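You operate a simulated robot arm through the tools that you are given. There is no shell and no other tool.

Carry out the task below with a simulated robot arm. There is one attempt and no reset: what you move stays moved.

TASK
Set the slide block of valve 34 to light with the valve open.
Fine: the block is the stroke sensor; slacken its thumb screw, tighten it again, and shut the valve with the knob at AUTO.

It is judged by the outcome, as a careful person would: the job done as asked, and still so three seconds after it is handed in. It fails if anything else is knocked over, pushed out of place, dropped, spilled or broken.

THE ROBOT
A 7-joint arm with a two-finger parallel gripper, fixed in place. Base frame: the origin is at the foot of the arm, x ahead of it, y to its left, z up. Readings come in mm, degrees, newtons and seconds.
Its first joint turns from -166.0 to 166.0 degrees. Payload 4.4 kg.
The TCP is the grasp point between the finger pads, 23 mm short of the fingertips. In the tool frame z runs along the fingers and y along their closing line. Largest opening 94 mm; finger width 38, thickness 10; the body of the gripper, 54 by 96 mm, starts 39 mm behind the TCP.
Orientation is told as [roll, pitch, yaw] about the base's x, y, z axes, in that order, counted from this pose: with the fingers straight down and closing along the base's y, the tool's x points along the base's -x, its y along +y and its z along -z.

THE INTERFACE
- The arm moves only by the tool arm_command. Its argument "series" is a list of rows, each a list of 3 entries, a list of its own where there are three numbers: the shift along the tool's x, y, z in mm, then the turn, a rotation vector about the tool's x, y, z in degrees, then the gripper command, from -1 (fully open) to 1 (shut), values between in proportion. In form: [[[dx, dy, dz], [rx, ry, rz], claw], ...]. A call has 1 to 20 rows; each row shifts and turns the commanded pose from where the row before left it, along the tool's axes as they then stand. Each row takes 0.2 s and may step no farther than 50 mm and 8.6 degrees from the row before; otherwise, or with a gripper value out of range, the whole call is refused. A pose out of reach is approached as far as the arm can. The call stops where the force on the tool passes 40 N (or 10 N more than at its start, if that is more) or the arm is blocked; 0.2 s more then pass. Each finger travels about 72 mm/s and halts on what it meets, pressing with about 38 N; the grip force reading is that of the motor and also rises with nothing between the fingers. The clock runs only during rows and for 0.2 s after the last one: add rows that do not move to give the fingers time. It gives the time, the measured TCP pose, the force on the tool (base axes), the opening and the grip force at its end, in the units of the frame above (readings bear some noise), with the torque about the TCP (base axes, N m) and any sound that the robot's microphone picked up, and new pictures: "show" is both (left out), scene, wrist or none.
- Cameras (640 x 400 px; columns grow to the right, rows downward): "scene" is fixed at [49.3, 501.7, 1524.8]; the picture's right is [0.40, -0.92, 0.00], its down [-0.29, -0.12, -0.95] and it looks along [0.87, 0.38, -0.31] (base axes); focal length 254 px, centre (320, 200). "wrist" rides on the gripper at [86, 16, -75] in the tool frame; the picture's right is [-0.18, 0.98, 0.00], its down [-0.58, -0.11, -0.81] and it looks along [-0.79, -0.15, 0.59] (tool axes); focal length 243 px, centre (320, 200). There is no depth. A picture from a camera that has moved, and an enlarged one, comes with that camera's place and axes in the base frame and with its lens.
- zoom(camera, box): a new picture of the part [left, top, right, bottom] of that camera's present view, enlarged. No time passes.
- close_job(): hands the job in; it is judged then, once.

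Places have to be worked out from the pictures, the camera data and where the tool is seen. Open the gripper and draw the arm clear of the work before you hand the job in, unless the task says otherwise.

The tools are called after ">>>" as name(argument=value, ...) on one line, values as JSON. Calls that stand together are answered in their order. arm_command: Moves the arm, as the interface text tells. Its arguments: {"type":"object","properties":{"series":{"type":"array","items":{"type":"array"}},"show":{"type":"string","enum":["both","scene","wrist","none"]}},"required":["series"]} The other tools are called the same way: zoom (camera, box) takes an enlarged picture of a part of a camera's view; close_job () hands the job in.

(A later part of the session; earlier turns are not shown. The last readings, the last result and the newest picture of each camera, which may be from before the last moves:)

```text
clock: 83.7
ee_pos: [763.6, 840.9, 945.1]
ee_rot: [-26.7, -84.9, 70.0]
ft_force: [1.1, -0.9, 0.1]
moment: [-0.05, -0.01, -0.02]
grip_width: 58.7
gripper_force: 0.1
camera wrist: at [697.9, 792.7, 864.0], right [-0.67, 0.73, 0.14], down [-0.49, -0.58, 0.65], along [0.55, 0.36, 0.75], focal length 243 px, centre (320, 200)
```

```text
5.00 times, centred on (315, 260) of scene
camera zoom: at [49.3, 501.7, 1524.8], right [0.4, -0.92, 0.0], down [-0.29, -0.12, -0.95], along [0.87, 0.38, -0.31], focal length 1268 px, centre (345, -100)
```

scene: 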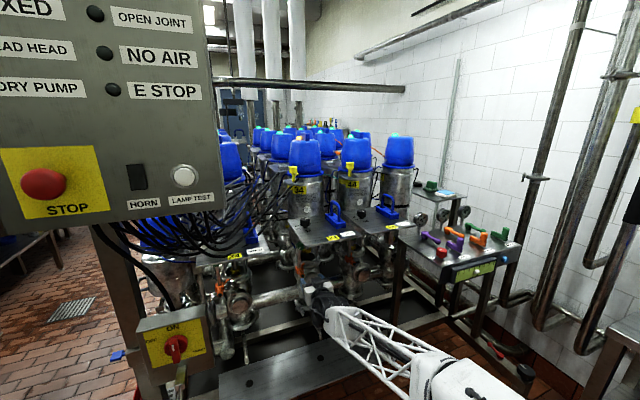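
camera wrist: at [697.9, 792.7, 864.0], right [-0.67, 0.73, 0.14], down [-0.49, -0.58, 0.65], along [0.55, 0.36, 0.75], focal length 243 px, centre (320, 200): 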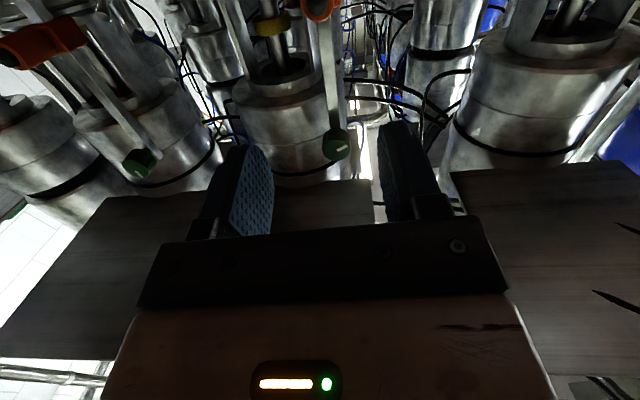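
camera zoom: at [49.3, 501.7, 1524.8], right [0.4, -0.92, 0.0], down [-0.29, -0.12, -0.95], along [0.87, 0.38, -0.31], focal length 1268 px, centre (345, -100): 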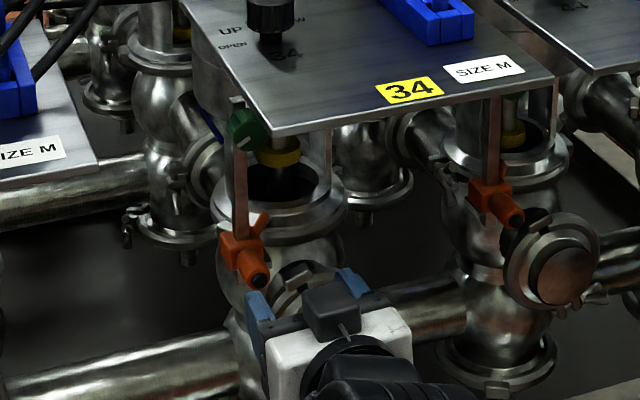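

The sensor tip is at about (846, 926, 898), its barrel pointing at the robot; the pipe cap lies lower and further back. I narrow the fingers to ~44 mm, lower 38 mm to barrel height and approach to ~40 mm short of the grip point.

>>> arm_command(series=[[[19, 3.5, 0], [0, 0, 0], 0.06], [[18.6, 4, 0], [0, 0, 0], 0.06], [[0, 0, 38], [0, 0, 0], 0.06], [[0, 0, 38], [0, 0, 0], 0.06], [[0, 0, 0], [0, 0, 0], 0.06]], show="both")

>>> zoom(camera="wrist", box=[230, 20, 420, 220])

>>> zoom(camera="scene", box=[280, 230, 350, 310])

```text
clock: 84.9
ee_pos: [814.6, 893.9, 900.1]
ee_rot: [-26.9, -84.9, 70.3]
ft_force: [0.0, -0.4, 0.1]
moment: [0.02, -0.03, -0.02]
grip_width: 44.1
gripper_force: 0.0
camera wrist: at [746.8, 847.0, 819.7], right [-0.67, 0.73, 0.14], down [-0.49, -0.58, 0.65], along [0.55, 0.36, 0.75], focal length 243 px, centre (320, 200)
```

scene: 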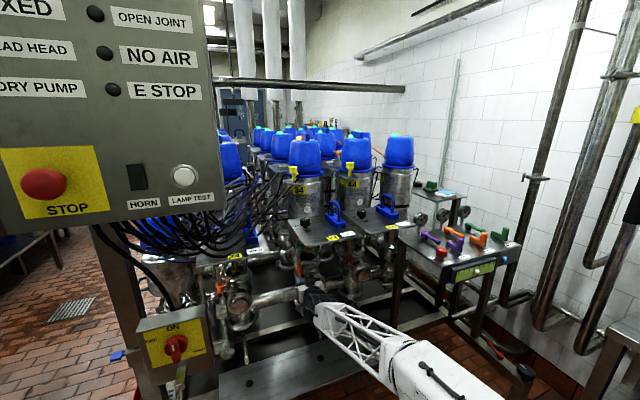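
wrist: 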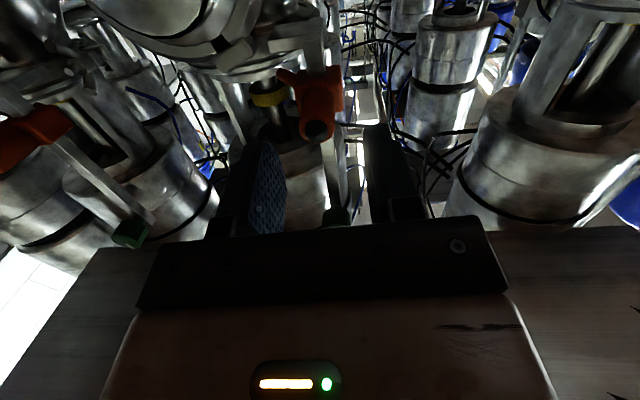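

```text
2.00 times, centred on (325, 120) of wrist
camera zoom: at [746.8, 847.0, 819.7], right [-0.67, 0.73, 0.14], down [-0.49, -0.58, 0.65], along [0.55, 0.36, 0.75], focal length 485 px, centre (310, 360)
```

zoom: 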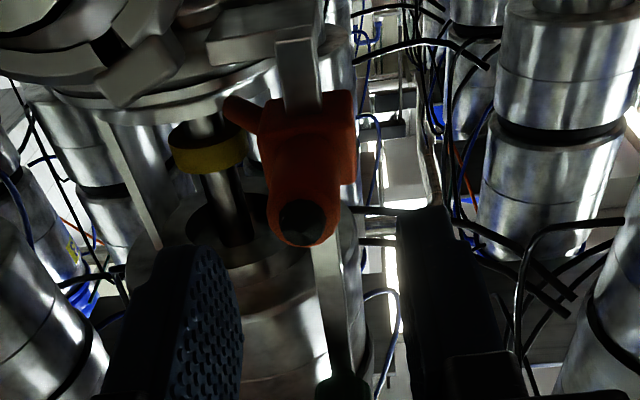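

```text
5.00 times, centred on (315, 270) of scene
camera zoom: at [49.3, 501.7, 1524.8], right [0.4, -0.92, 0.0], down [-0.29, -0.12, -0.95], along [0.87, 0.38, -0.31], focal length 1268 px, centre (345, -150)
```

zoom: 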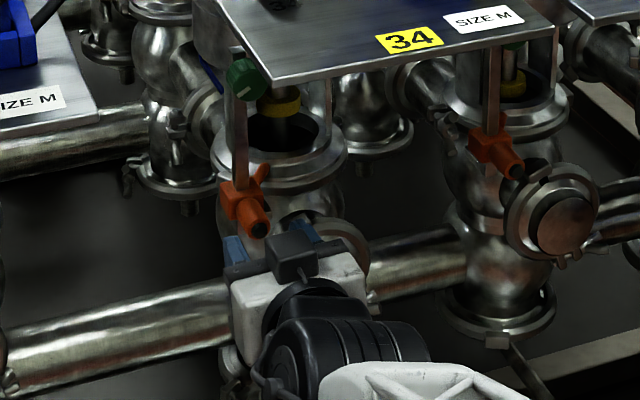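

Clear view: barrel tip ~42 mm ahead, centred within 2 mm, lens dark. Advancing 40 mm so the fingers straddle the barrel.

>>> arm_command(series=[[[-1.5, -0.8, 14], [0, 0, 0], 0.06], [[-1.5, -0.8, 14], [0, 0, 0], 0.06], [[0, 0, 12], [0, 0, 0], 0.06], [[0, 0, 0], [0, 0, 0], 0.06]], show="both")

>>> zoom(camera="wrist", box=[230, 50, 420, 230])

>>> zoom(camera="scene", box=[280, 230, 350, 310])

```text
clock: 85.9
ee_pos: [843.7, 920.6, 899.9]
ee_rot: [-26.6, -84.9, 70.0]
ft_force: [-0.1, 0.3, -0.3]
moment: [-0.02, 0.0, 0.0]
grip_width: 44.4
gripper_force: 0.0
camera wrist: at [777.7, 873.7, 818.7], right [-0.67, 0.73, 0.14], down [-0.49, -0.58, 0.65], along [0.56, 0.36, 0.75], focal length 243 px, centre (320, 200)
```

scene: 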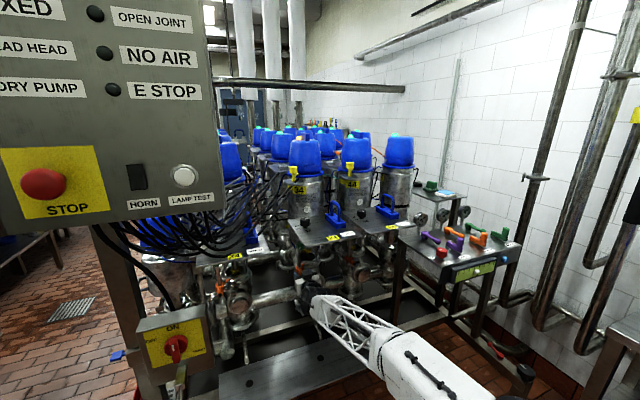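
wrist: 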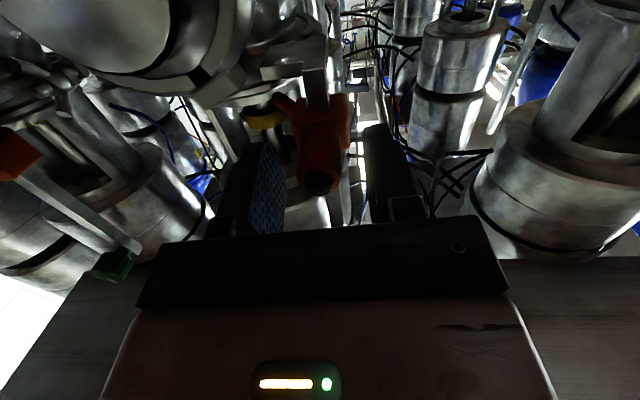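

```text
2.22 times, centred on (325, 140) of wrist
camera zoom: at [777.7, 873.7, 818.7], right [-0.67, 0.73, 0.14], down [-0.49, -0.58, 0.65], along [0.56, 0.36, 0.75], focal length 539 px, centre (309, 333)
```

zoom: 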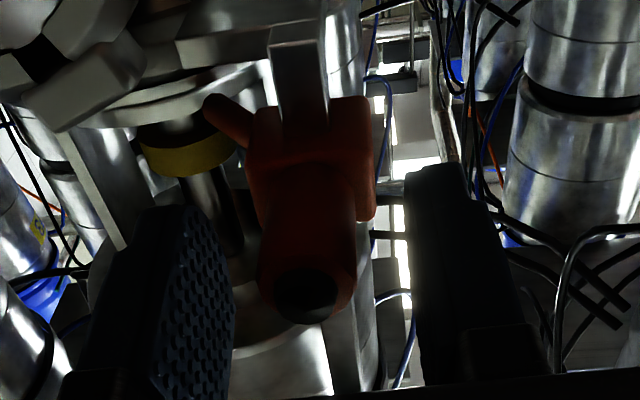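

```text
5.00 times, centred on (315, 270) of scene
camera zoom: at [49.3, 501.7, 1524.8], right [0.4, -0.92, 0.0], down [-0.29, -0.12, -0.95], along [0.87, 0.38, -0.31], focal length 1268 px, centre (345, -150)
```

zoom: 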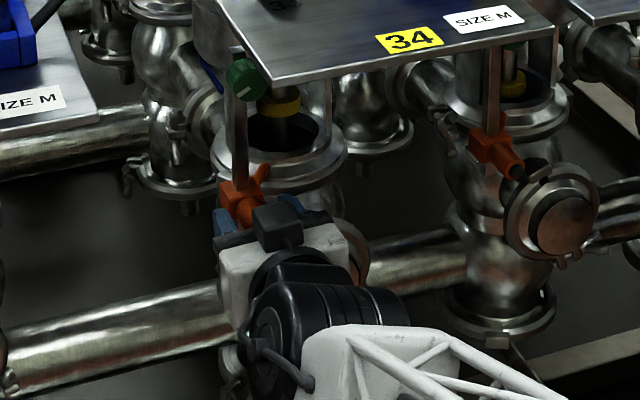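

The barrel tip is right at the TCP, offset ~2.5 mm. Shifting to centre and closing on the barrel.

>>> arm_command(series=[[[0, -2.5, 0], [0, 0, 0], 0.06], [[0, 0, 0], [0, 0, 0], 0.4], [[0, 0, 0], [0, 0, 0], 0.8], [[0, 0, 0], [0, 0, 0], 0.8]], show="wrist")

>>> zoom(camera="wrist", box=[230, 50, 420, 230])

```text
clock: 86.9
ee_pos: [843.8, 921.0, 900.2]
ee_rot: [-27.0, -84.9, 70.5]
ft_force: [-18.5, 27.6, -0.6]
moment: [-0.22, 0.2, 1.41]
grip_width: 22.0
gripper_force: 45.5
camera wrist: at [777.5, 872.9, 819.0], right [-0.67, 0.73, 0.14], down [-0.49, -0.58, 0.65], along [0.55, 0.36, 0.75], focal length 243 px, centre (320, 200)
```

wrist: 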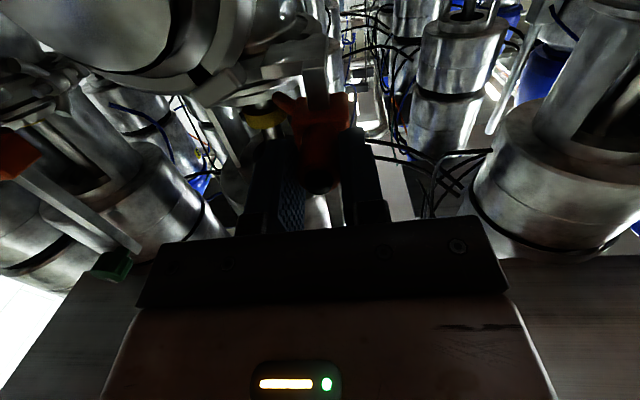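

```text
2.22 times, centred on (325, 140) of wrist
camera zoom: at [777.5, 872.9, 819.0], right [-0.67, 0.73, 0.14], down [-0.49, -0.58, 0.65], along [0.55, 0.36, 0.75], focal length 539 px, centre (309, 333)
```

zoom: 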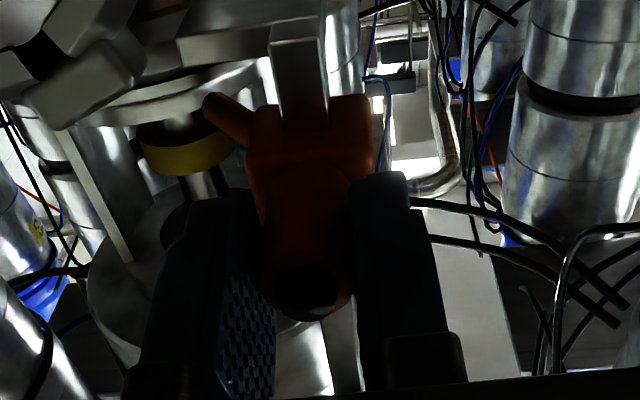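

Gripped the barrel (22 mm); the 33 N side force shows my shift was unneeded, so I undo it and then lift the block slowly by 6 mm, watching force and lens.

>>> arm_command(series=[[[0, 2.5, 0], [0, 0, 0], 0.8], [[-2, -0.1, -0.2], [0, 0, 0], 0.8], [[-2, -0.1, -0.2], [0, 0, 0], 0.8], [[-2, -0.1, -0.2], [0, 0, 0], 0.8], [[0, 0, 0], [0, 0, 0], 0.8]], show="both")

>>> zoom(camera="wrist", box=[230, 50, 420, 230])

>>> zoom(camera="scene", box=[280, 230, 350, 310])

```text
clock: 88.1
ee_pos: [844.7, 920.8, 905.9]
ee_rot: [-26.6, -84.8, 70.1]
ft_force: [-29.3, -2.8, -2.0]
moment: [-0.3, 0.18, 1.12]
grip_width: 22.0
gripper_force: 44.8
camera wrist: at [777.3, 873.1, 823.9], right [-0.67, 0.73, 0.14], down [-0.49, -0.58, 0.65], along [0.56, 0.36, 0.75], focal length 243 px, centre (320, 200)
```

scene: 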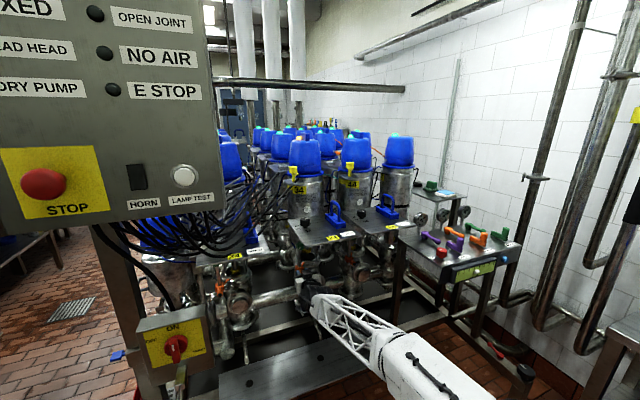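
wrist: 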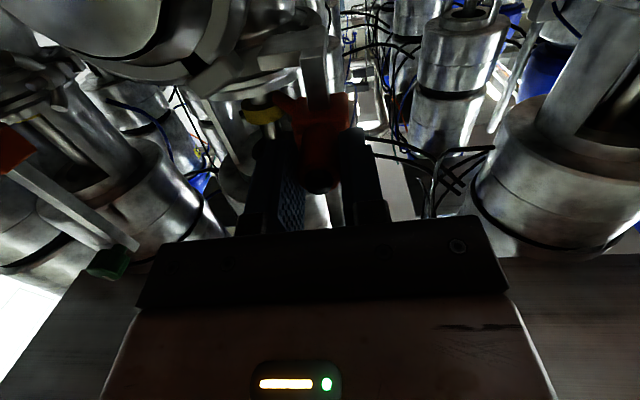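

```text
2.22 times, centred on (325, 140) of wrist
camera zoom: at [777.3, 873.1, 823.9], right [-0.67, 0.73, 0.14], down [-0.49, -0.58, 0.65], along [0.56, 0.36, 0.75], focal length 539 px, centre (309, 333)
```

zoom: 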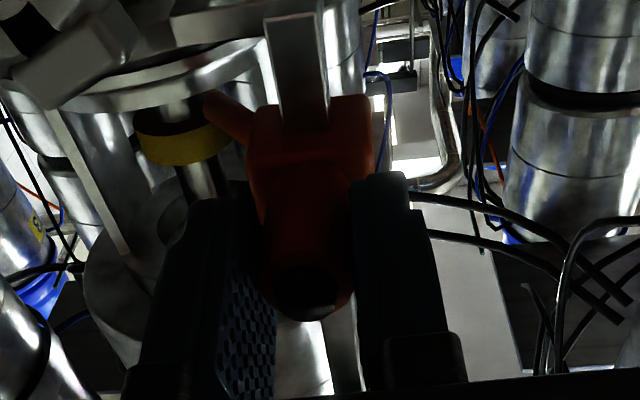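

```text
5.00 times, centred on (315, 270) of scene
camera zoom: at [49.3, 501.7, 1524.8], right [0.4, -0.92, 0.0], down [-0.29, -0.12, -0.95], along [0.87, 0.38, -0.31], focal length 1268 px, centre (345, -150)
```

zoom: 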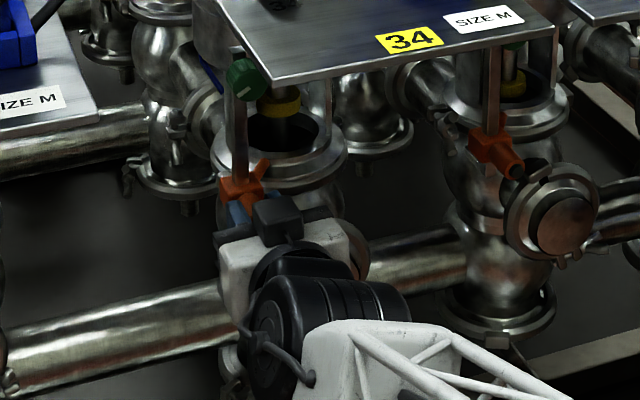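

The block slides with the gripper (very little vertical force). Lens still dark. I relieve the side load and continue up in 2 mm steps, 6 mm more.

>>> arm_command(series=[[[0, 1.2, -1.5], [0, 0, 0], 0.8], [[-2, -0.1, -0.2], [0, 0, 0], 0.8], [[-2, -0.1, -0.2], [0, 0, 0], 0.8], [[-2, -0.1, -0.2], [0, 0, 0], 0.8], [[0, 0, 0], [0, 0, 0], 0.8]], show="wrist")

>>> zoom(camera="wrist", box=[270, 90, 370, 220])

```text
clock: 89.3
ee_pos: [842.9, 920.5, 911.3]
ee_rot: [-26.6, -84.9, 70.0]
ft_force: [25.3, 17.3, -1.6]
moment: [-0.05, 0.02, 0.9]
grip_width: 22.1
gripper_force: 45.1
camera wrist: at [776.7, 872.7, 830.9], right [-0.67, 0.73, 0.14], down [-0.49, -0.58, 0.65], along [0.56, 0.36, 0.75], focal length 243 px, centre (320, 200)
```

wrist: 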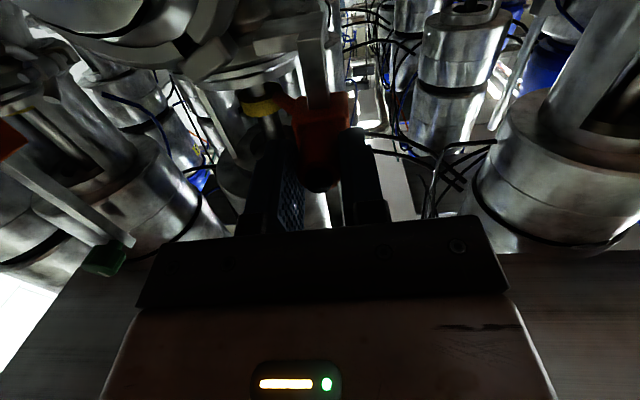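

```text
3.08 times, centred on (320, 155) of wrist
camera zoom: at [776.7, 872.7, 830.9], right [-0.67, 0.73, 0.14], down [-0.49, -0.58, 0.65], along [0.56, 0.36, 0.75], focal length 746 px, centre (320, 338)
```

zoom: 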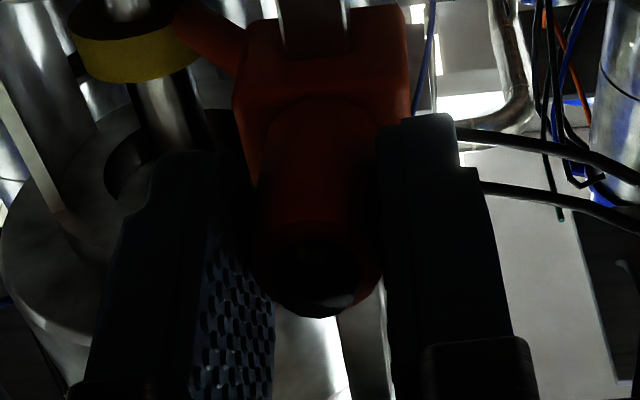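

Up ~11 mm; the pin's end is coming level with the yellow collar, lens still dark. Correcting the axial load and going up 4 mm more.

>>> arm_command(series=[[[0, 0, 0.8], [0, 0, 0], 0.8], [[-2, -0.1, -0.2], [0, 0, 0], 0.8], [[-2, -0.1, -0.2], [0, 0, 0], 0.8], [[0, 0, 0], [0, 0, 0], 0.8]], show="wrist")

>>> zoom(camera="wrist", box=[230, 70, 370, 220])

```text
clock: 90.3
ee_pos: [844.0, 919.9, 915.4]
ee_rot: [-26.4, -84.9, 69.7]
ft_force: [11.6, -28.2, -3.4]
moment: [-1.1, 0.86, 0.48]
grip_width: 22.2
gripper_force: 45.1
camera wrist: at [776.5, 872.6, 833.9], right [-0.67, 0.73, 0.14], down [-0.49, -0.58, 0.65], along [0.56, 0.36, 0.75], focal length 243 px, centre (320, 200)
```

wrist: 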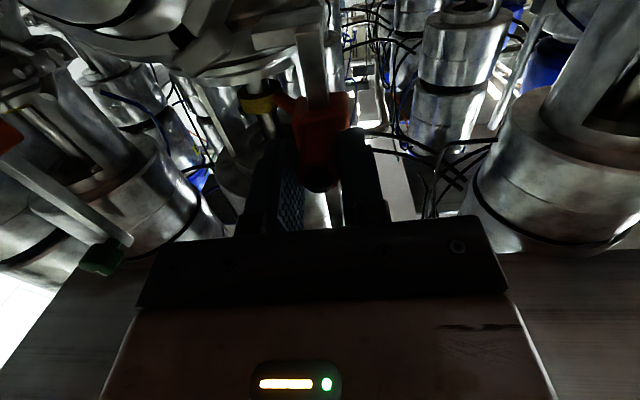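

```text
2.67 times, centred on (300, 145) of wrist
camera zoom: at [776.5, 872.6, 833.9], right [-0.67, 0.73, 0.14], down [-0.49, -0.58, 0.65], along [0.56, 0.36, 0.75], focal length 647 px, centre (373, 347)
```

zoom: 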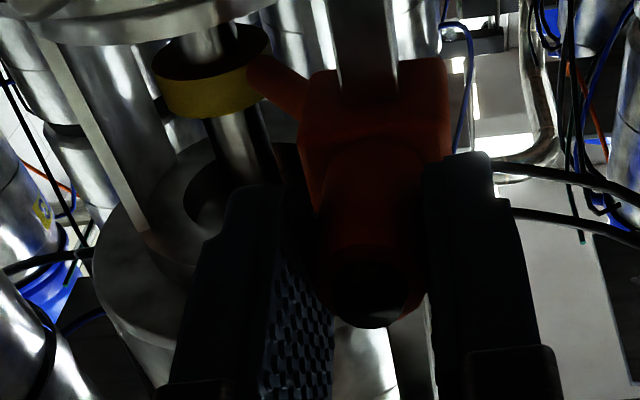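

Lens still dark at +15 mm. Relieving a lateral load and going up 4 mm more.

>>> arm_command(series=[[[0, -1.5, -0.3], [0, 0, 0], 0.8], [[-2, -0.1, -0.2], [0, 0, 0], 0.8], [[-2, -0.1, -0.2], [0, 0, 0], 0.8], [[0, 0, 0], [0, 0, 0], 0.8]], show="wrist")

>>> zoom(camera="wrist", box=[230, 70, 370, 220])

```text
clock: 91.3
ee_pos: [843.9, 921.2, 920.7]
ee_rot: [-27.1, -85.0, 70.4]
ft_force: [19.7, -5.4, -1.5]
moment: [-0.09, 0.11, 0.7]
grip_width: 22.3
gripper_force: 45.0
camera wrist: at [776.7, 872.7, 840.1], right [-0.67, 0.73, 0.14], down [-0.49, -0.58, 0.65], along [0.55, 0.36, 0.75], focal length 243 px, centre (320, 200)
```

wrist: 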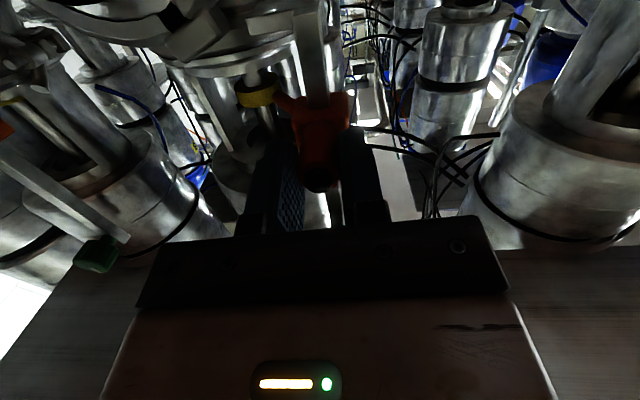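

```text
2.67 times, centred on (300, 145) of wrist
camera zoom: at [776.7, 872.7, 840.1], right [-0.67, 0.73, 0.14], down [-0.49, -0.58, 0.65], along [0.55, 0.36, 0.75], focal length 647 px, centre (373, 347)
```

zoom: 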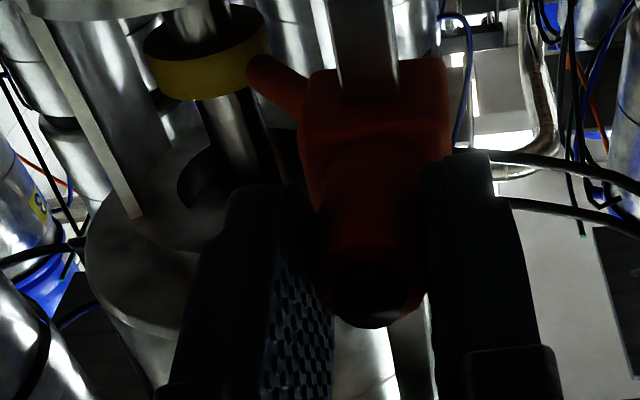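

+20 mm, still dark; the collar triangulates to z≈934, so I expect the light further up. Continuing in 4 mm increments.

>>> arm_command(series=[[[0, -1, 0.3], [0, 0, 0], 0.8], [[-2, -0.1, -0.2], [0, 0, 0], 0.8], [[-2, -0.1, -0.2], [0, 0, 0], 0.8], [[0, 0, 0], [0, 0, 0], 0.8]], show="wrist")

>>> zoom(camera="wrist", box=[230, 70, 370, 220])

```text
clock: 92.3
ee_pos: [843.4, 919.3, 923.9]
ee_rot: [-26.6, -84.9, 70.1]
ft_force: [-5.1, -2.7, -2.2]
moment: [0.03, -0.03, 0.88]
grip_width: 22.1
gripper_force: 45.3
camera wrist: at [776.7, 872.5, 843.2], right [-0.67, 0.73, 0.14], down [-0.49, -0.58, 0.65], along [0.55, 0.36, 0.75], focal length 243 px, centre (320, 200)
```

wrist: 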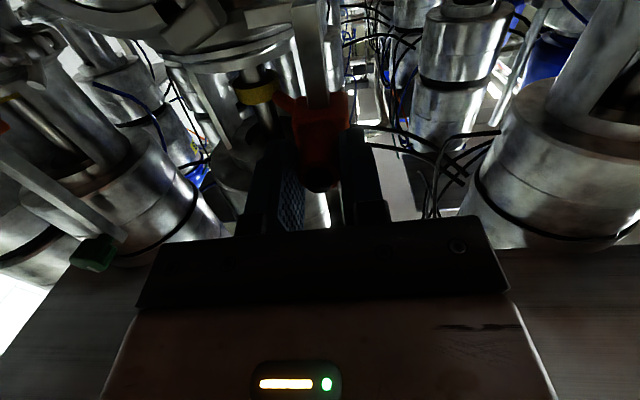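

```text
2.67 times, centred on (300, 145) of wrist
camera zoom: at [776.7, 872.5, 843.2], right [-0.67, 0.73, 0.14], down [-0.49, -0.58, 0.65], along [0.55, 0.36, 0.75], focal length 647 px, centre (373, 347)
```

zoom: 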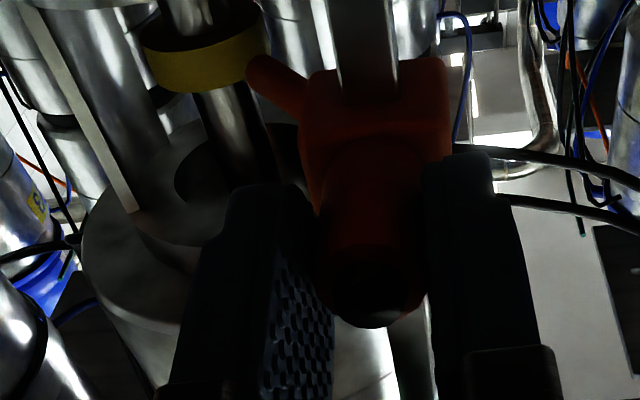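

z≈924, dark. Another 4 mm.

>>> arm_command(series=[[[-2, -0.1, -0.2], [0, 0, 0], 0.8], [[-2, -0.1, -0.2], [0, 0, 0], 0.8], [[0, 0, 0], [0, 0, 0], 0.8]], show="wrist")

>>> zoom(camera="wrist", box=[230, 70, 370, 220])

```text
clock: 93.1
ee_pos: [841.3, 920.3, 927.8]
ee_rot: [-27.0, -84.9, 70.4]
ft_force: [-4.0, 18.1, -2.2]
moment: [-0.74, 0.7, 1.12]
grip_width: 22.2
gripper_force: 45.0
camera wrist: at [776.8, 872.4, 847.4], right [-0.67, 0.73, 0.14], down [-0.49, -0.58, 0.65], along [0.55, 0.36, 0.75], focal length 243 px, centre (320, 200)
```

wrist: 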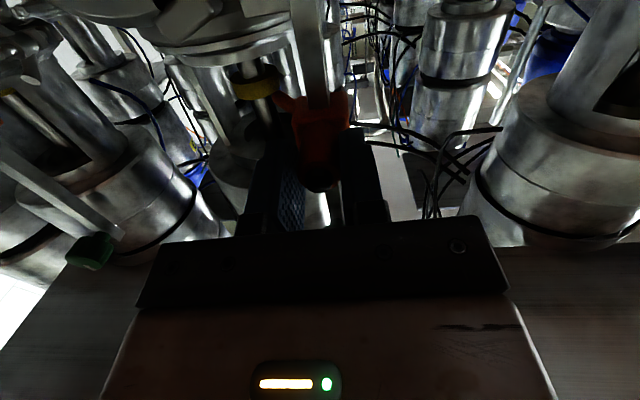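

```text
2.67 times, centred on (300, 145) of wrist
camera zoom: at [776.8, 872.4, 847.4], right [-0.67, 0.73, 0.14], down [-0.49, -0.58, 0.65], along [0.55, 0.36, 0.75], focal length 647 px, centre (373, 347)
```

zoom: 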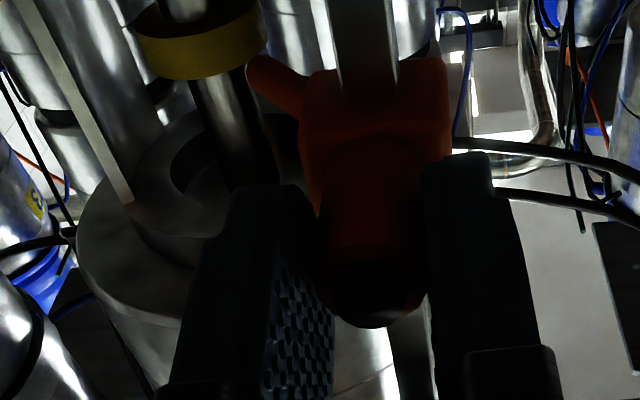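

Still dark at z≈928. Let me check from the scene camera how pin, collar and lens relate.

>>> zoom(camera="scene", box=[288, 235, 328, 280])

>>> zoom(camera="scene", box=[335, 235, 375, 280])

>>> zoom(camera="scene", box=[270, 120, 340, 180])

```text
8.89 times, centred on (308, 258) of scene
camera zoom: at [49.3, 501.7, 1524.8], right [0.4, -0.92, 0.0], down [-0.29, -0.12, -0.95], along [0.87, 0.38, -0.31], focal length 2255 px, centre (427, -311)
```

zoom: 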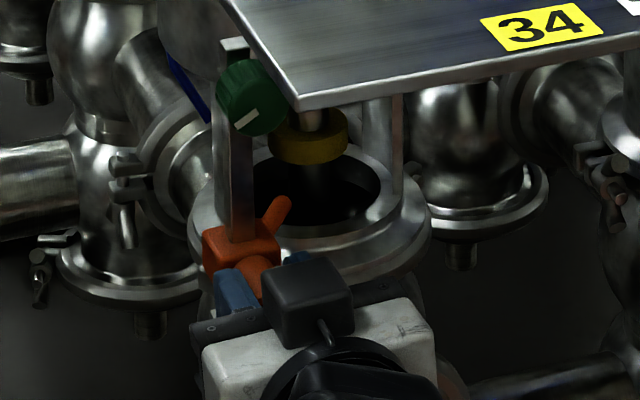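

```text
8.89 times, centred on (355, 258) of scene
camera zoom: at [49.3, 501.7, 1524.8], right [0.4, -0.92, 0.0], down [-0.29, -0.12, -0.95], along [0.87, 0.38, -0.31], focal length 2255 px, centre (9, -311)
```

zoom: 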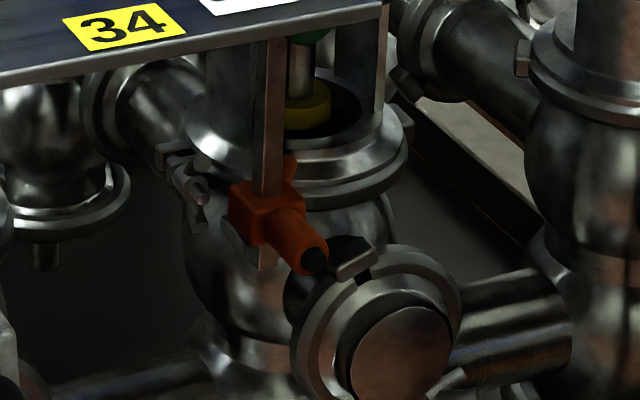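

```text
6.67 times, centred on (305, 150) of scene
camera zoom: at [49.3, 501.7, 1524.8], right [0.4, -0.92, 0.0], down [-0.29, -0.12, -0.95], along [0.87, 0.38, -0.31], focal length 1691 px, centre (420, 533)
```

zoom: 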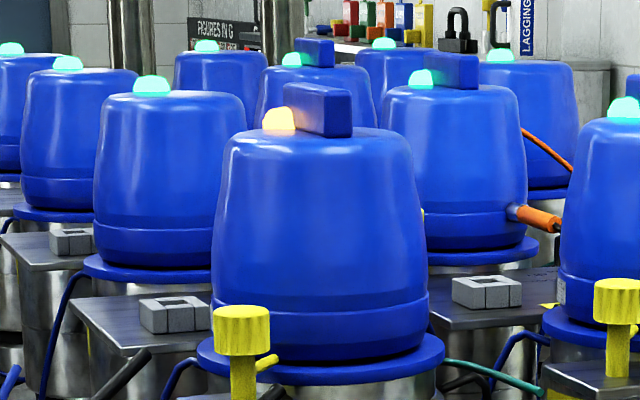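

The pin is a horizontal probe at the block's own height (~926), aimed at the stem, and the collar's middle is at ≈934. So about 8 mm more. Going up 3 mm at a time now.

>>> arm_command(series=[[[-1.5, 0.3, -0.1], [0, 0, 0], 0.8], [[-1.5, 0.3, -0.1], [0, 0, 0], 0.8], [[0, 0, 0], [0, 0, 0], 0.8]], show="wrist")

>>> zoom(camera="wrist", box=[230, 70, 370, 220])

```text
clock: 93.9
ee_pos: [843.6, 920.2, 931.1]
ee_rot: [-27.1, -85.0, 70.6]
ft_force: [7.3, 38.0, -1.7]
moment: [-0.14, 0.1, 1.15]
grip_width: 21.7
gripper_force: 45.5
camera wrist: at [776.8, 872.5, 850.5], right [-0.67, 0.73, 0.14], down [-0.49, -0.58, 0.65], along [0.55, 0.36, 0.75], focal length 243 px, centre (320, 200)
```

wrist: 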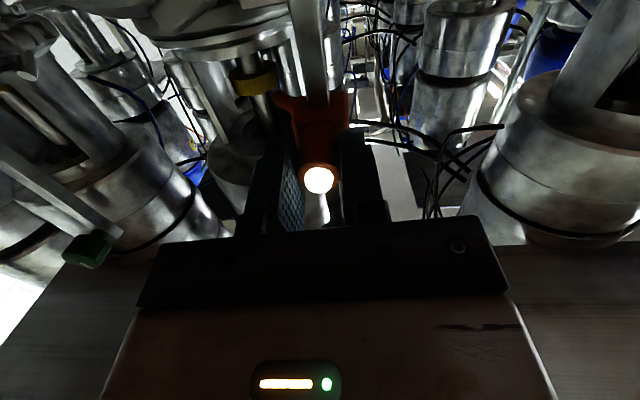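

```text
2.67 times, centred on (300, 145) of wrist
camera zoom: at [776.8, 872.5, 850.5], right [-0.67, 0.73, 0.14], down [-0.49, -0.58, 0.65], along [0.55, 0.36, 0.75], focal length 647 px, centre (373, 347)
```

zoom: 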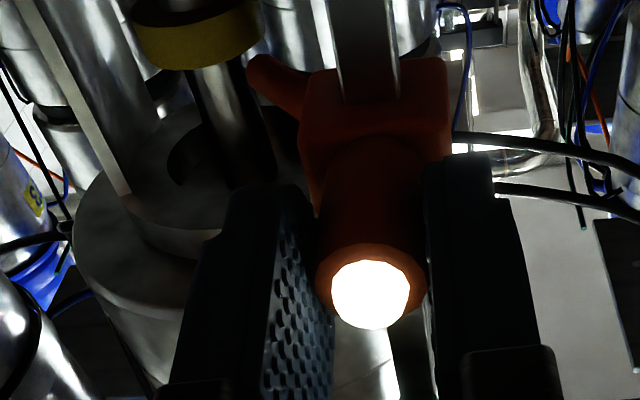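

The lens lights at z≈931. To centre within its window I go up 3 mm more and see if it stays lit.

>>> arm_command(series=[[[0, 0.5, 0.6], [0, 0, 0], 0.8], [[-1.5, -0.1, -0.1], [0, 0, 0], 0.8], [[-1.5, -0.1, -0.1], [0, 0, 0], 0.8], [[0, 0, 0], [0, 0, 0], 0.8]], show="wrist")

```text
clock: 94.9
ee_pos: [844.3, 919.2, 933.0]
ee_rot: [-26.6, -84.8, 70.0]
ft_force: [-17.1, 6.7, -3.2]
moment: [-0.77, 0.68, 1.07]
grip_width: 22.1
gripper_force: 44.9
camera wrist: at [776.6, 872.4, 852.0], right [-0.67, 0.73, 0.14], down [-0.49, -0.58, 0.65], along [0.56, 0.36, 0.75], focal length 243 px, centre (320, 200)
```

wrist: 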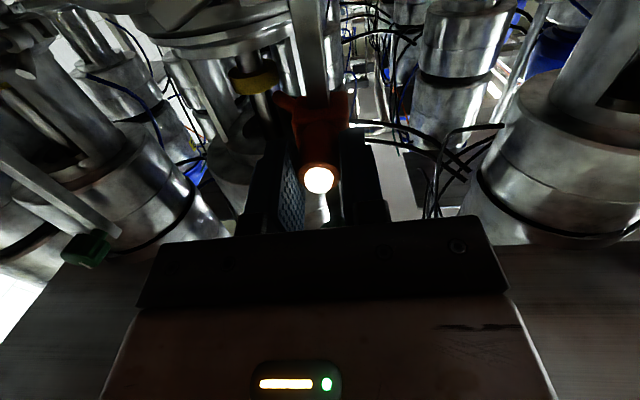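

Lit at 933. Up another 3 mm to find the far edge.

>>> arm_command(series=[[[-1.5, -0.1, -0.1], [0, 0, 0], 0.8], [[-1.5, -0.1, -0.1], [0, 0, 0], 0.8], [[0, 0, 0], [0, 0, 0], 0.8]], show="wrist")

```text
clock: 95.7
ee_pos: [843.2, 919.4, 936.4]
ee_rot: [-26.8, -84.8, 70.2]
ft_force: [-34.1, -12.3, -3.3]
moment: [-0.3, 0.27, 1.15]
grip_width: 21.9
gripper_force: 45.0
camera wrist: at [776.9, 872.7, 855.5], right [-0.67, 0.73, 0.14], down [-0.49, -0.58, 0.65], along [0.55, 0.36, 0.75], focal length 243 px, centre (320, 200)
```

wrist: 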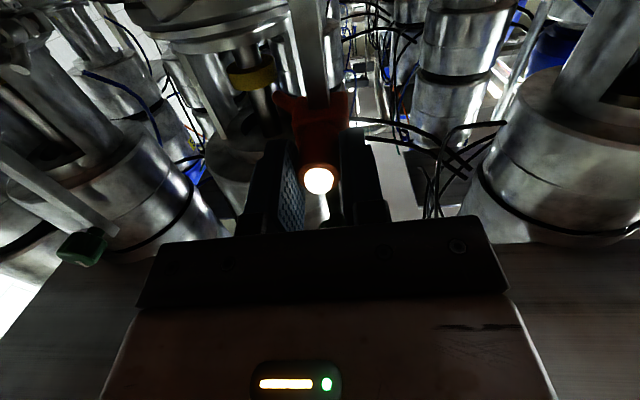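

Still lit at 936. Relieving the axial load and going up 3 mm more.

>>> arm_command(series=[[[0, 0, -0.8], [0, 0, 0], 0.8], [[-1.5, -0.1, -0.1], [0, 0, 0], 0.8], [[-1.5, -0.1, -0.1], [0, 0, 0], 0.8], [[0, 0, 0], [0, 0, 0], 0.8]], show="wrist")

```text
clock: 96.7
ee_pos: [843.3, 921.1, 940.2]
ee_rot: [-26.8, -84.9, 70.2]
ft_force: [-20.5, 5.2, -0.6]
moment: [0.07, -0.09, 1.09]
grip_width: 22.4
gripper_force: 45.0
camera wrist: at [776.9, 872.7, 859.2], right [-0.67, 0.73, 0.14], down [-0.49, -0.58, 0.65], along [0.55, 0.36, 0.75], focal length 243 px, centre (320, 200)
```

wrist: 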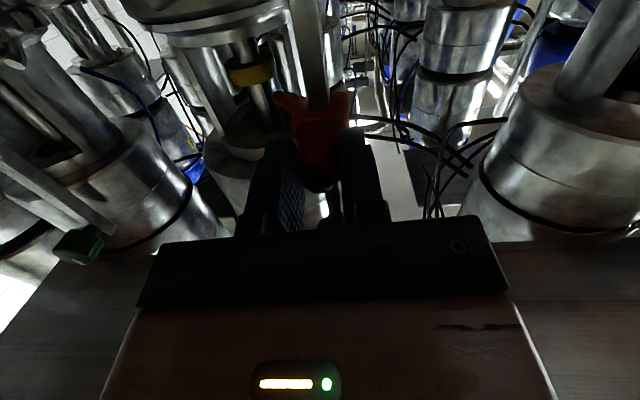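

Dark at 940, so the lit window spans roughly 929.5–938. I go down 6 mm to its middle (≈934).

>>> arm_command(series=[[[1.5, 0.1, 0.1], [0, 0, 0], 0.8], [[1.5, 0.1, 0.1], [0, 0, 0], 0.8], [[1.5, 0.1, 0.1], [0, 0, 0], 0.8], [[1.5, 0.1, 0.1], [0, 0, 0], 0.8], [[0, 0, 0], [0, 0, 0], 0.8]], show="wrist")

```text
clock: 97.9
ee_pos: [842.9, 919.7, 934.7]
ee_rot: [-27.0, -85.0, 70.4]
ft_force: [10.0, 33.3, 1.8]
moment: [0.25, -0.26, 1.07]
grip_width: 22.0
gripper_force: 45.2
camera wrist: at [776.7, 872.5, 853.5], right [-0.67, 0.73, 0.14], down [-0.49, -0.58, 0.65], along [0.55, 0.36, 0.75], focal length 243 px, centre (320, 200)
```

wrist: 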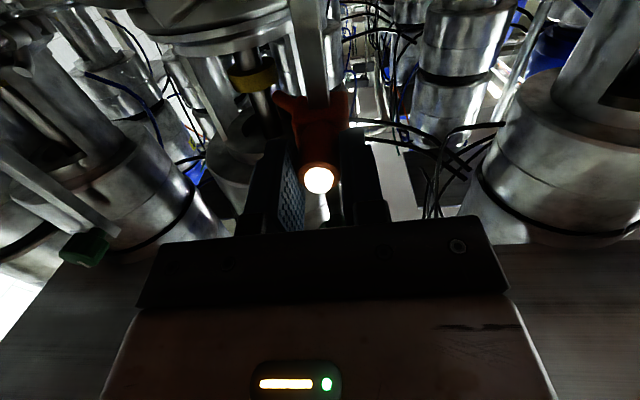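

Lit again, centred. Now I open the fingers gently and see whether the block stays put.

>>> arm_command(series=[[[0, 0.6, 0.6], [0, 0, 0], 0.8], [[0, 0, 0], [0, 0, 0], 0.4], [[0, 0, 0], [0, 0, 0], 0.06], [[0, 0, 0], [0, 0, 0], 0.06]], show="both")

>>> zoom(camera="wrist", box=[230, 70, 410, 220])

```text
clock: 98.9
ee_pos: [842.4, 921.3, 934.1]
ee_rot: [-26.6, -84.9, 70.2]
ft_force: [-0.2, -0.1, -0.9]
moment: [-0.02, 0.03, 0.01]
grip_width: 44.0
gripper_force: 0.0
camera wrist: at [776.8, 872.9, 853.6], right [-0.67, 0.73, 0.14], down [-0.49, -0.58, 0.65], along [0.56, 0.36, 0.75], focal length 243 px, centre (320, 200)
```

scene: 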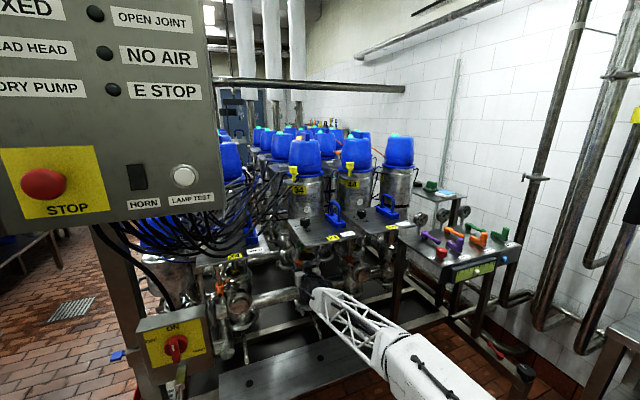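
wrist: 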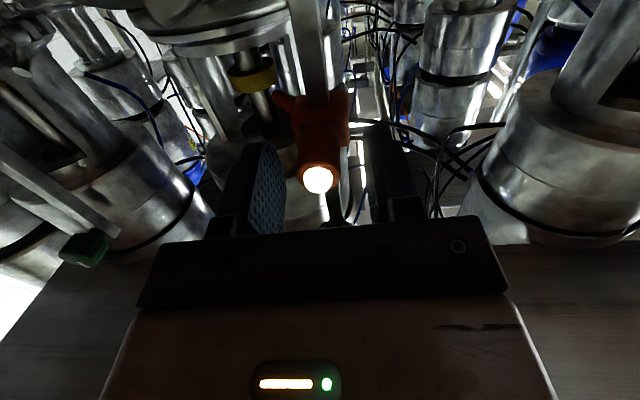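

```text
2.67 times, centred on (320, 145) of wrist
camera zoom: at [776.8, 872.9, 853.6], right [-0.67, 0.73, 0.14], down [-0.49, -0.58, 0.65], along [0.56, 0.36, 0.75], focal length 647 px, centre (320, 347)
```

zoom: 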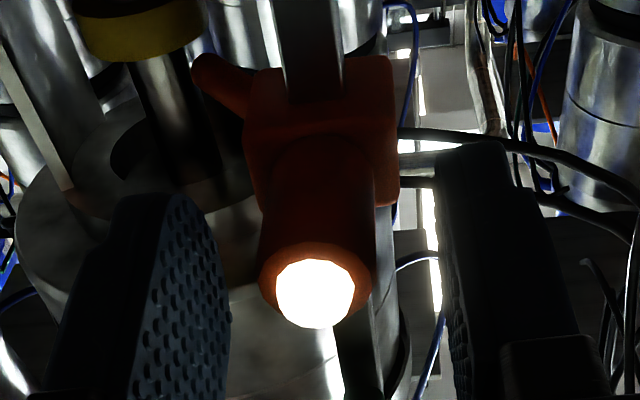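

It stays lit with the fingers off. I withdraw 60 mm, rise to the thumb screw's level, and roll −80° so I can tighten clockwise with a long stroke.

>>> arm_command(series=[[[0, 0, -30], [0, 0, 0], 0.06], [[0, 0, -30], [0, 0, 0], -0.25], [[-30, 0, -2.5], [0, 0, 0], -0.25], [[-30, 0, -2.5], [0, 0, 0], -0.25], [[-30, 0, -2.5], [0, 0, 0], -0.25], [[0, 0, 0], [0, 0, 0], -0.25]], show="wrist")

>>> zoom(camera="scene", box=[285, 225, 345, 290])

```text
clock: 100.3
ee_pos: [798.9, 881.6, 1028.1]
ee_rot: [-26.7, -84.9, 70.3]
ft_force: [-0.6, 0.3, 0.6]
moment: [0.01, 0.0, 0.02]
grip_width: 58.7
gripper_force: 0.0
camera wrist: at [731.0, 833.5, 947.1], right [-0.67, 0.73, 0.14], down [-0.49, -0.58, 0.65], along [0.55, 0.36, 0.75], focal length 243 px, centre (320, 200)
```

wrist: 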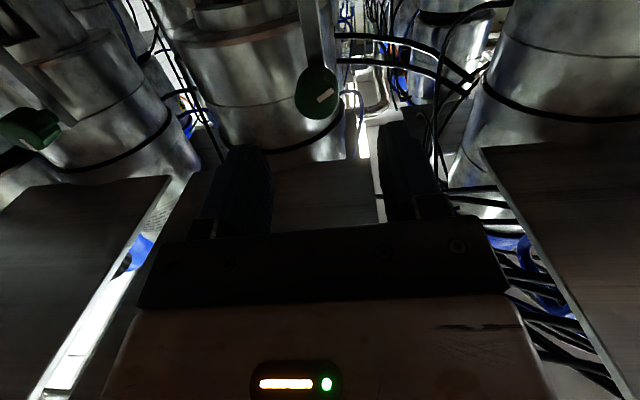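

```text
6.15 times, centred on (315, 258) of scene
camera zoom: at [49.3, 501.7, 1524.8], right [0.4, -0.92, 0.0], down [-0.29, -0.12, -0.95], along [0.87, 0.38, -0.31], focal length 1561 px, centre (351, -154)
```

zoom: 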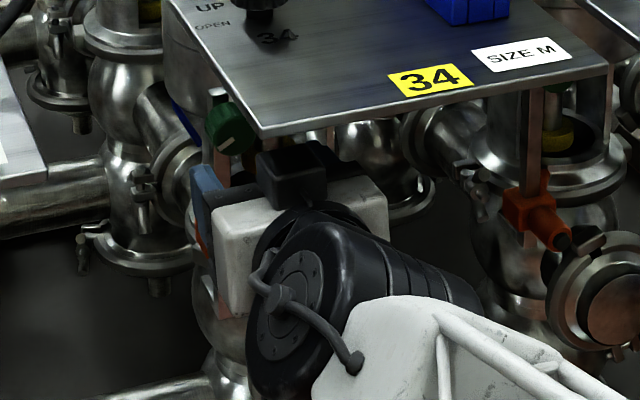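

Rolling −80° in place here, in front of the screw.

>>> arm_command(series=[[[0, 0, 0], [0, 0, -8], -0.25], [[0, 0, 0], [0, 0, -8], -0.25], [[0, 0, 0], [0, 0, -8], -0.25], [[0, 0, 0], [0, 0, -8], -0.25], [[0, 0, 0], [0, 0, -8], -0.25], [[0, 0, 0], [0, 0, -8], -0.25], [[0, 0, 0], [0, 0, -8], -0.25], [[0, 0, 0], [0, 0, -8], -0.25], [[0, 0, 0], [0, 0, -8], -0.25], [[0, 0, 0], [0, 0, 0], -0.25]], show="wrist")

```text
clock: 102.5
ee_pos: [795.7, 883.1, 1028.1]
ee_rot: [-85.2, -15.6, 132.1]
ft_force: [-0.2, -1.1, -0.5]
moment: [0.03, -0.01, 0.0]
grip_width: 58.8
gripper_force: 0.1
camera wrist: at [795.8, 770.8, 996.2], right [-0.35, 0.27, -0.89], down [-0.93, -0.15, 0.32], along [-0.05, 0.95, 0.31], focal length 243 px, centre (320, 200)
```

wrist: 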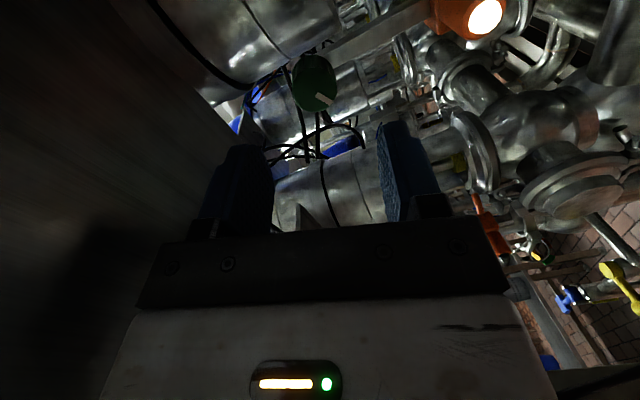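

The screw and the lit lens are both visible. Approaching 45 mm along the axis with small lateral correction, then checking.

>>> arm_command(series=[[[2, -1.8, 22], [0, 0, 0], -0.25], [[2, -1.8, 22], [0, 0, 0], -0.25], [[0, 0, 0], [0, 0, 0], -0.25]], show="wrist")

>>> zoom(camera="wrist", box=[220, 50, 420, 230])

```text
clock: 103.3
ee_pos: [831.4, 909.4, 1029.3]
ee_rot: [-85.3, -15.6, 132.2]
ft_force: [0.4, 0.1, 0.3]
moment: [0.03, -0.02, 0.03]
grip_width: 58.8
gripper_force: 0.2
camera wrist: at [830.7, 796.9, 995.4], right [-0.36, 0.27, -0.89], down [-0.93, -0.15, 0.33], along [-0.05, 0.95, 0.31], focal length 243 px, centre (320, 200)
```

wrist: 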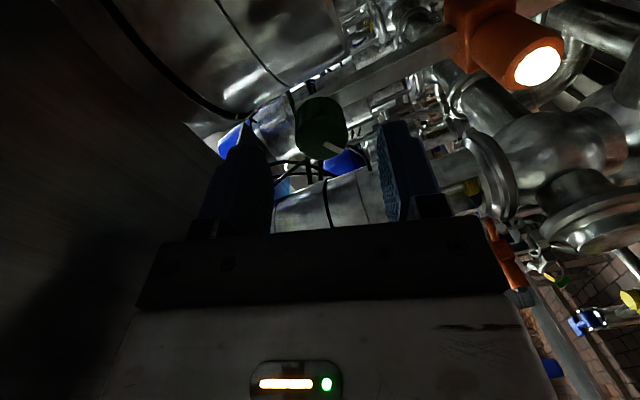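

```text
2.22 times, centred on (320, 140) of wrist
camera zoom: at [830.7, 796.9, 995.4], right [-0.36, 0.27, -0.89], down [-0.93, -0.15, 0.33], along [-0.05, 0.95, 0.31], focal length 539 px, centre (320, 333)
```

zoom: 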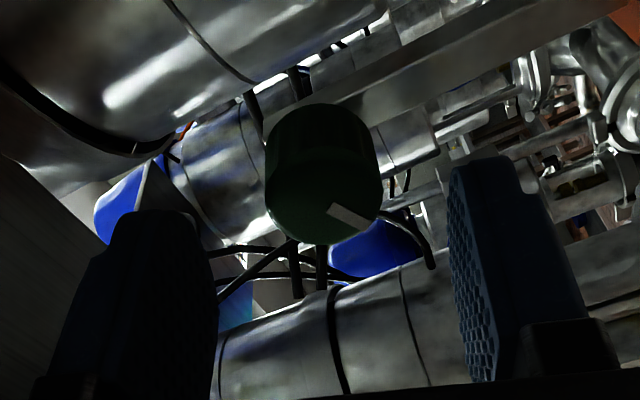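

Alignment is good (face centre within 1 mm of the axis, ~27 mm ahead). Advancing the last 20 mm and gripping.

>>> arm_command(series=[[[0, 0.5, 10], [0, 0, 0], -0.25], [[0, 0.5, 10], [0, 0, 0], -0.25], [[0, 0, 0], [0, 0, 0], -0.25], [[0, 0, 0], [0, 0, 0], 0.2], [[0, 0, 0], [0, 0, 0], 0.7], [[0, 0, 0], [0, 0, 0], 0.7]], show="wrist")

>>> zoom(camera="wrist", box=[220, 50, 420, 230])

```text
clock: 104.7
ee_pos: [846.9, 923.2, 1024.8]
ee_rot: [-85.3, -15.8, 132.1]
ft_force: [6.6, 4.1, 1.4]
moment: [0.45, -0.49, -0.29]
grip_width: 30.7
gripper_force: 45.4
camera wrist: at [845.5, 811.1, 993.1], right [-0.36, 0.27, -0.89], down [-0.93, -0.15, 0.32], along [-0.05, 0.95, 0.31], focal length 243 px, centre (320, 200)
```

wrist: 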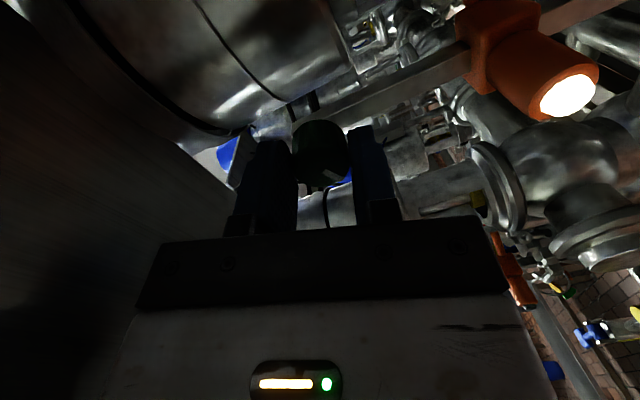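

```text
2.22 times, centred on (320, 140) of wrist
camera zoom: at [845.5, 811.1, 993.1], right [-0.36, 0.27, -0.89], down [-0.93, -0.15, 0.32], along [-0.05, 0.95, 0.31], focal length 539 px, centre (320, 333)
```

zoom: 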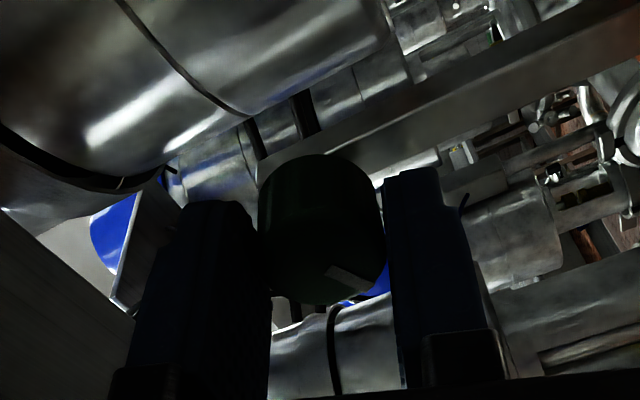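

Gripped at 30.7 mm with little side force. Turning clockwise (tighten) 40°.

>>> arm_command(series=[[[0, 0, 0], [-0.93, -0.38, 7.92], 0.7], [[0, 0, 0], [-0.93, -0.38, 7.92], 0.7], [[0, 0, 0], [-0.93, -0.38, 7.92], 0.7], [[0, 0, 0], [-0.93, -0.38, 7.92], 0.7], [[0, 0, 0], [-0.93, -0.38, 7.92], 0.7], [[0, 0, 0], [0, 0, 0], 0.7]], show="wrist")

>>> zoom(camera="wrist", box=[220, 50, 420, 230])

```text
clock: 106.1
ee_pos: [845.8, 922.1, 1027.3]
ee_rot: [-77.2, -55.1, 126.3]
ft_force: [3.6, -17.6, 10.9]
moment: [0.05, -0.04, -1.02]
grip_width: 30.5
gripper_force: 44.7
camera wrist: at [816.5, 835.4, 955.9], right [-0.7, 0.59, -0.4], down [-0.67, -0.37, 0.64], along [0.23, 0.72, 0.66], focal length 243 px, centre (320, 200)
```

wrist: 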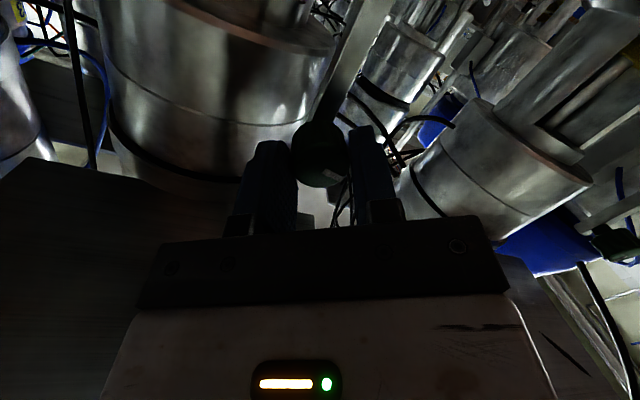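

```text
2.22 times, centred on (320, 140) of wrist
camera zoom: at [816.5, 835.4, 955.9], right [-0.7, 0.59, -0.4], down [-0.67, -0.37, 0.64], along [0.23, 0.72, 0.66], focal length 539 px, centre (320, 333)
```

zoom: 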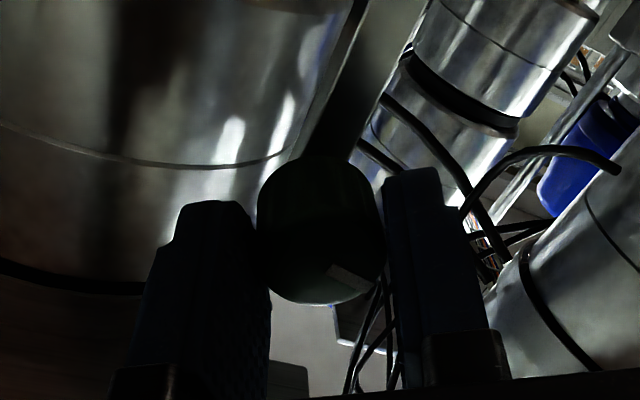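

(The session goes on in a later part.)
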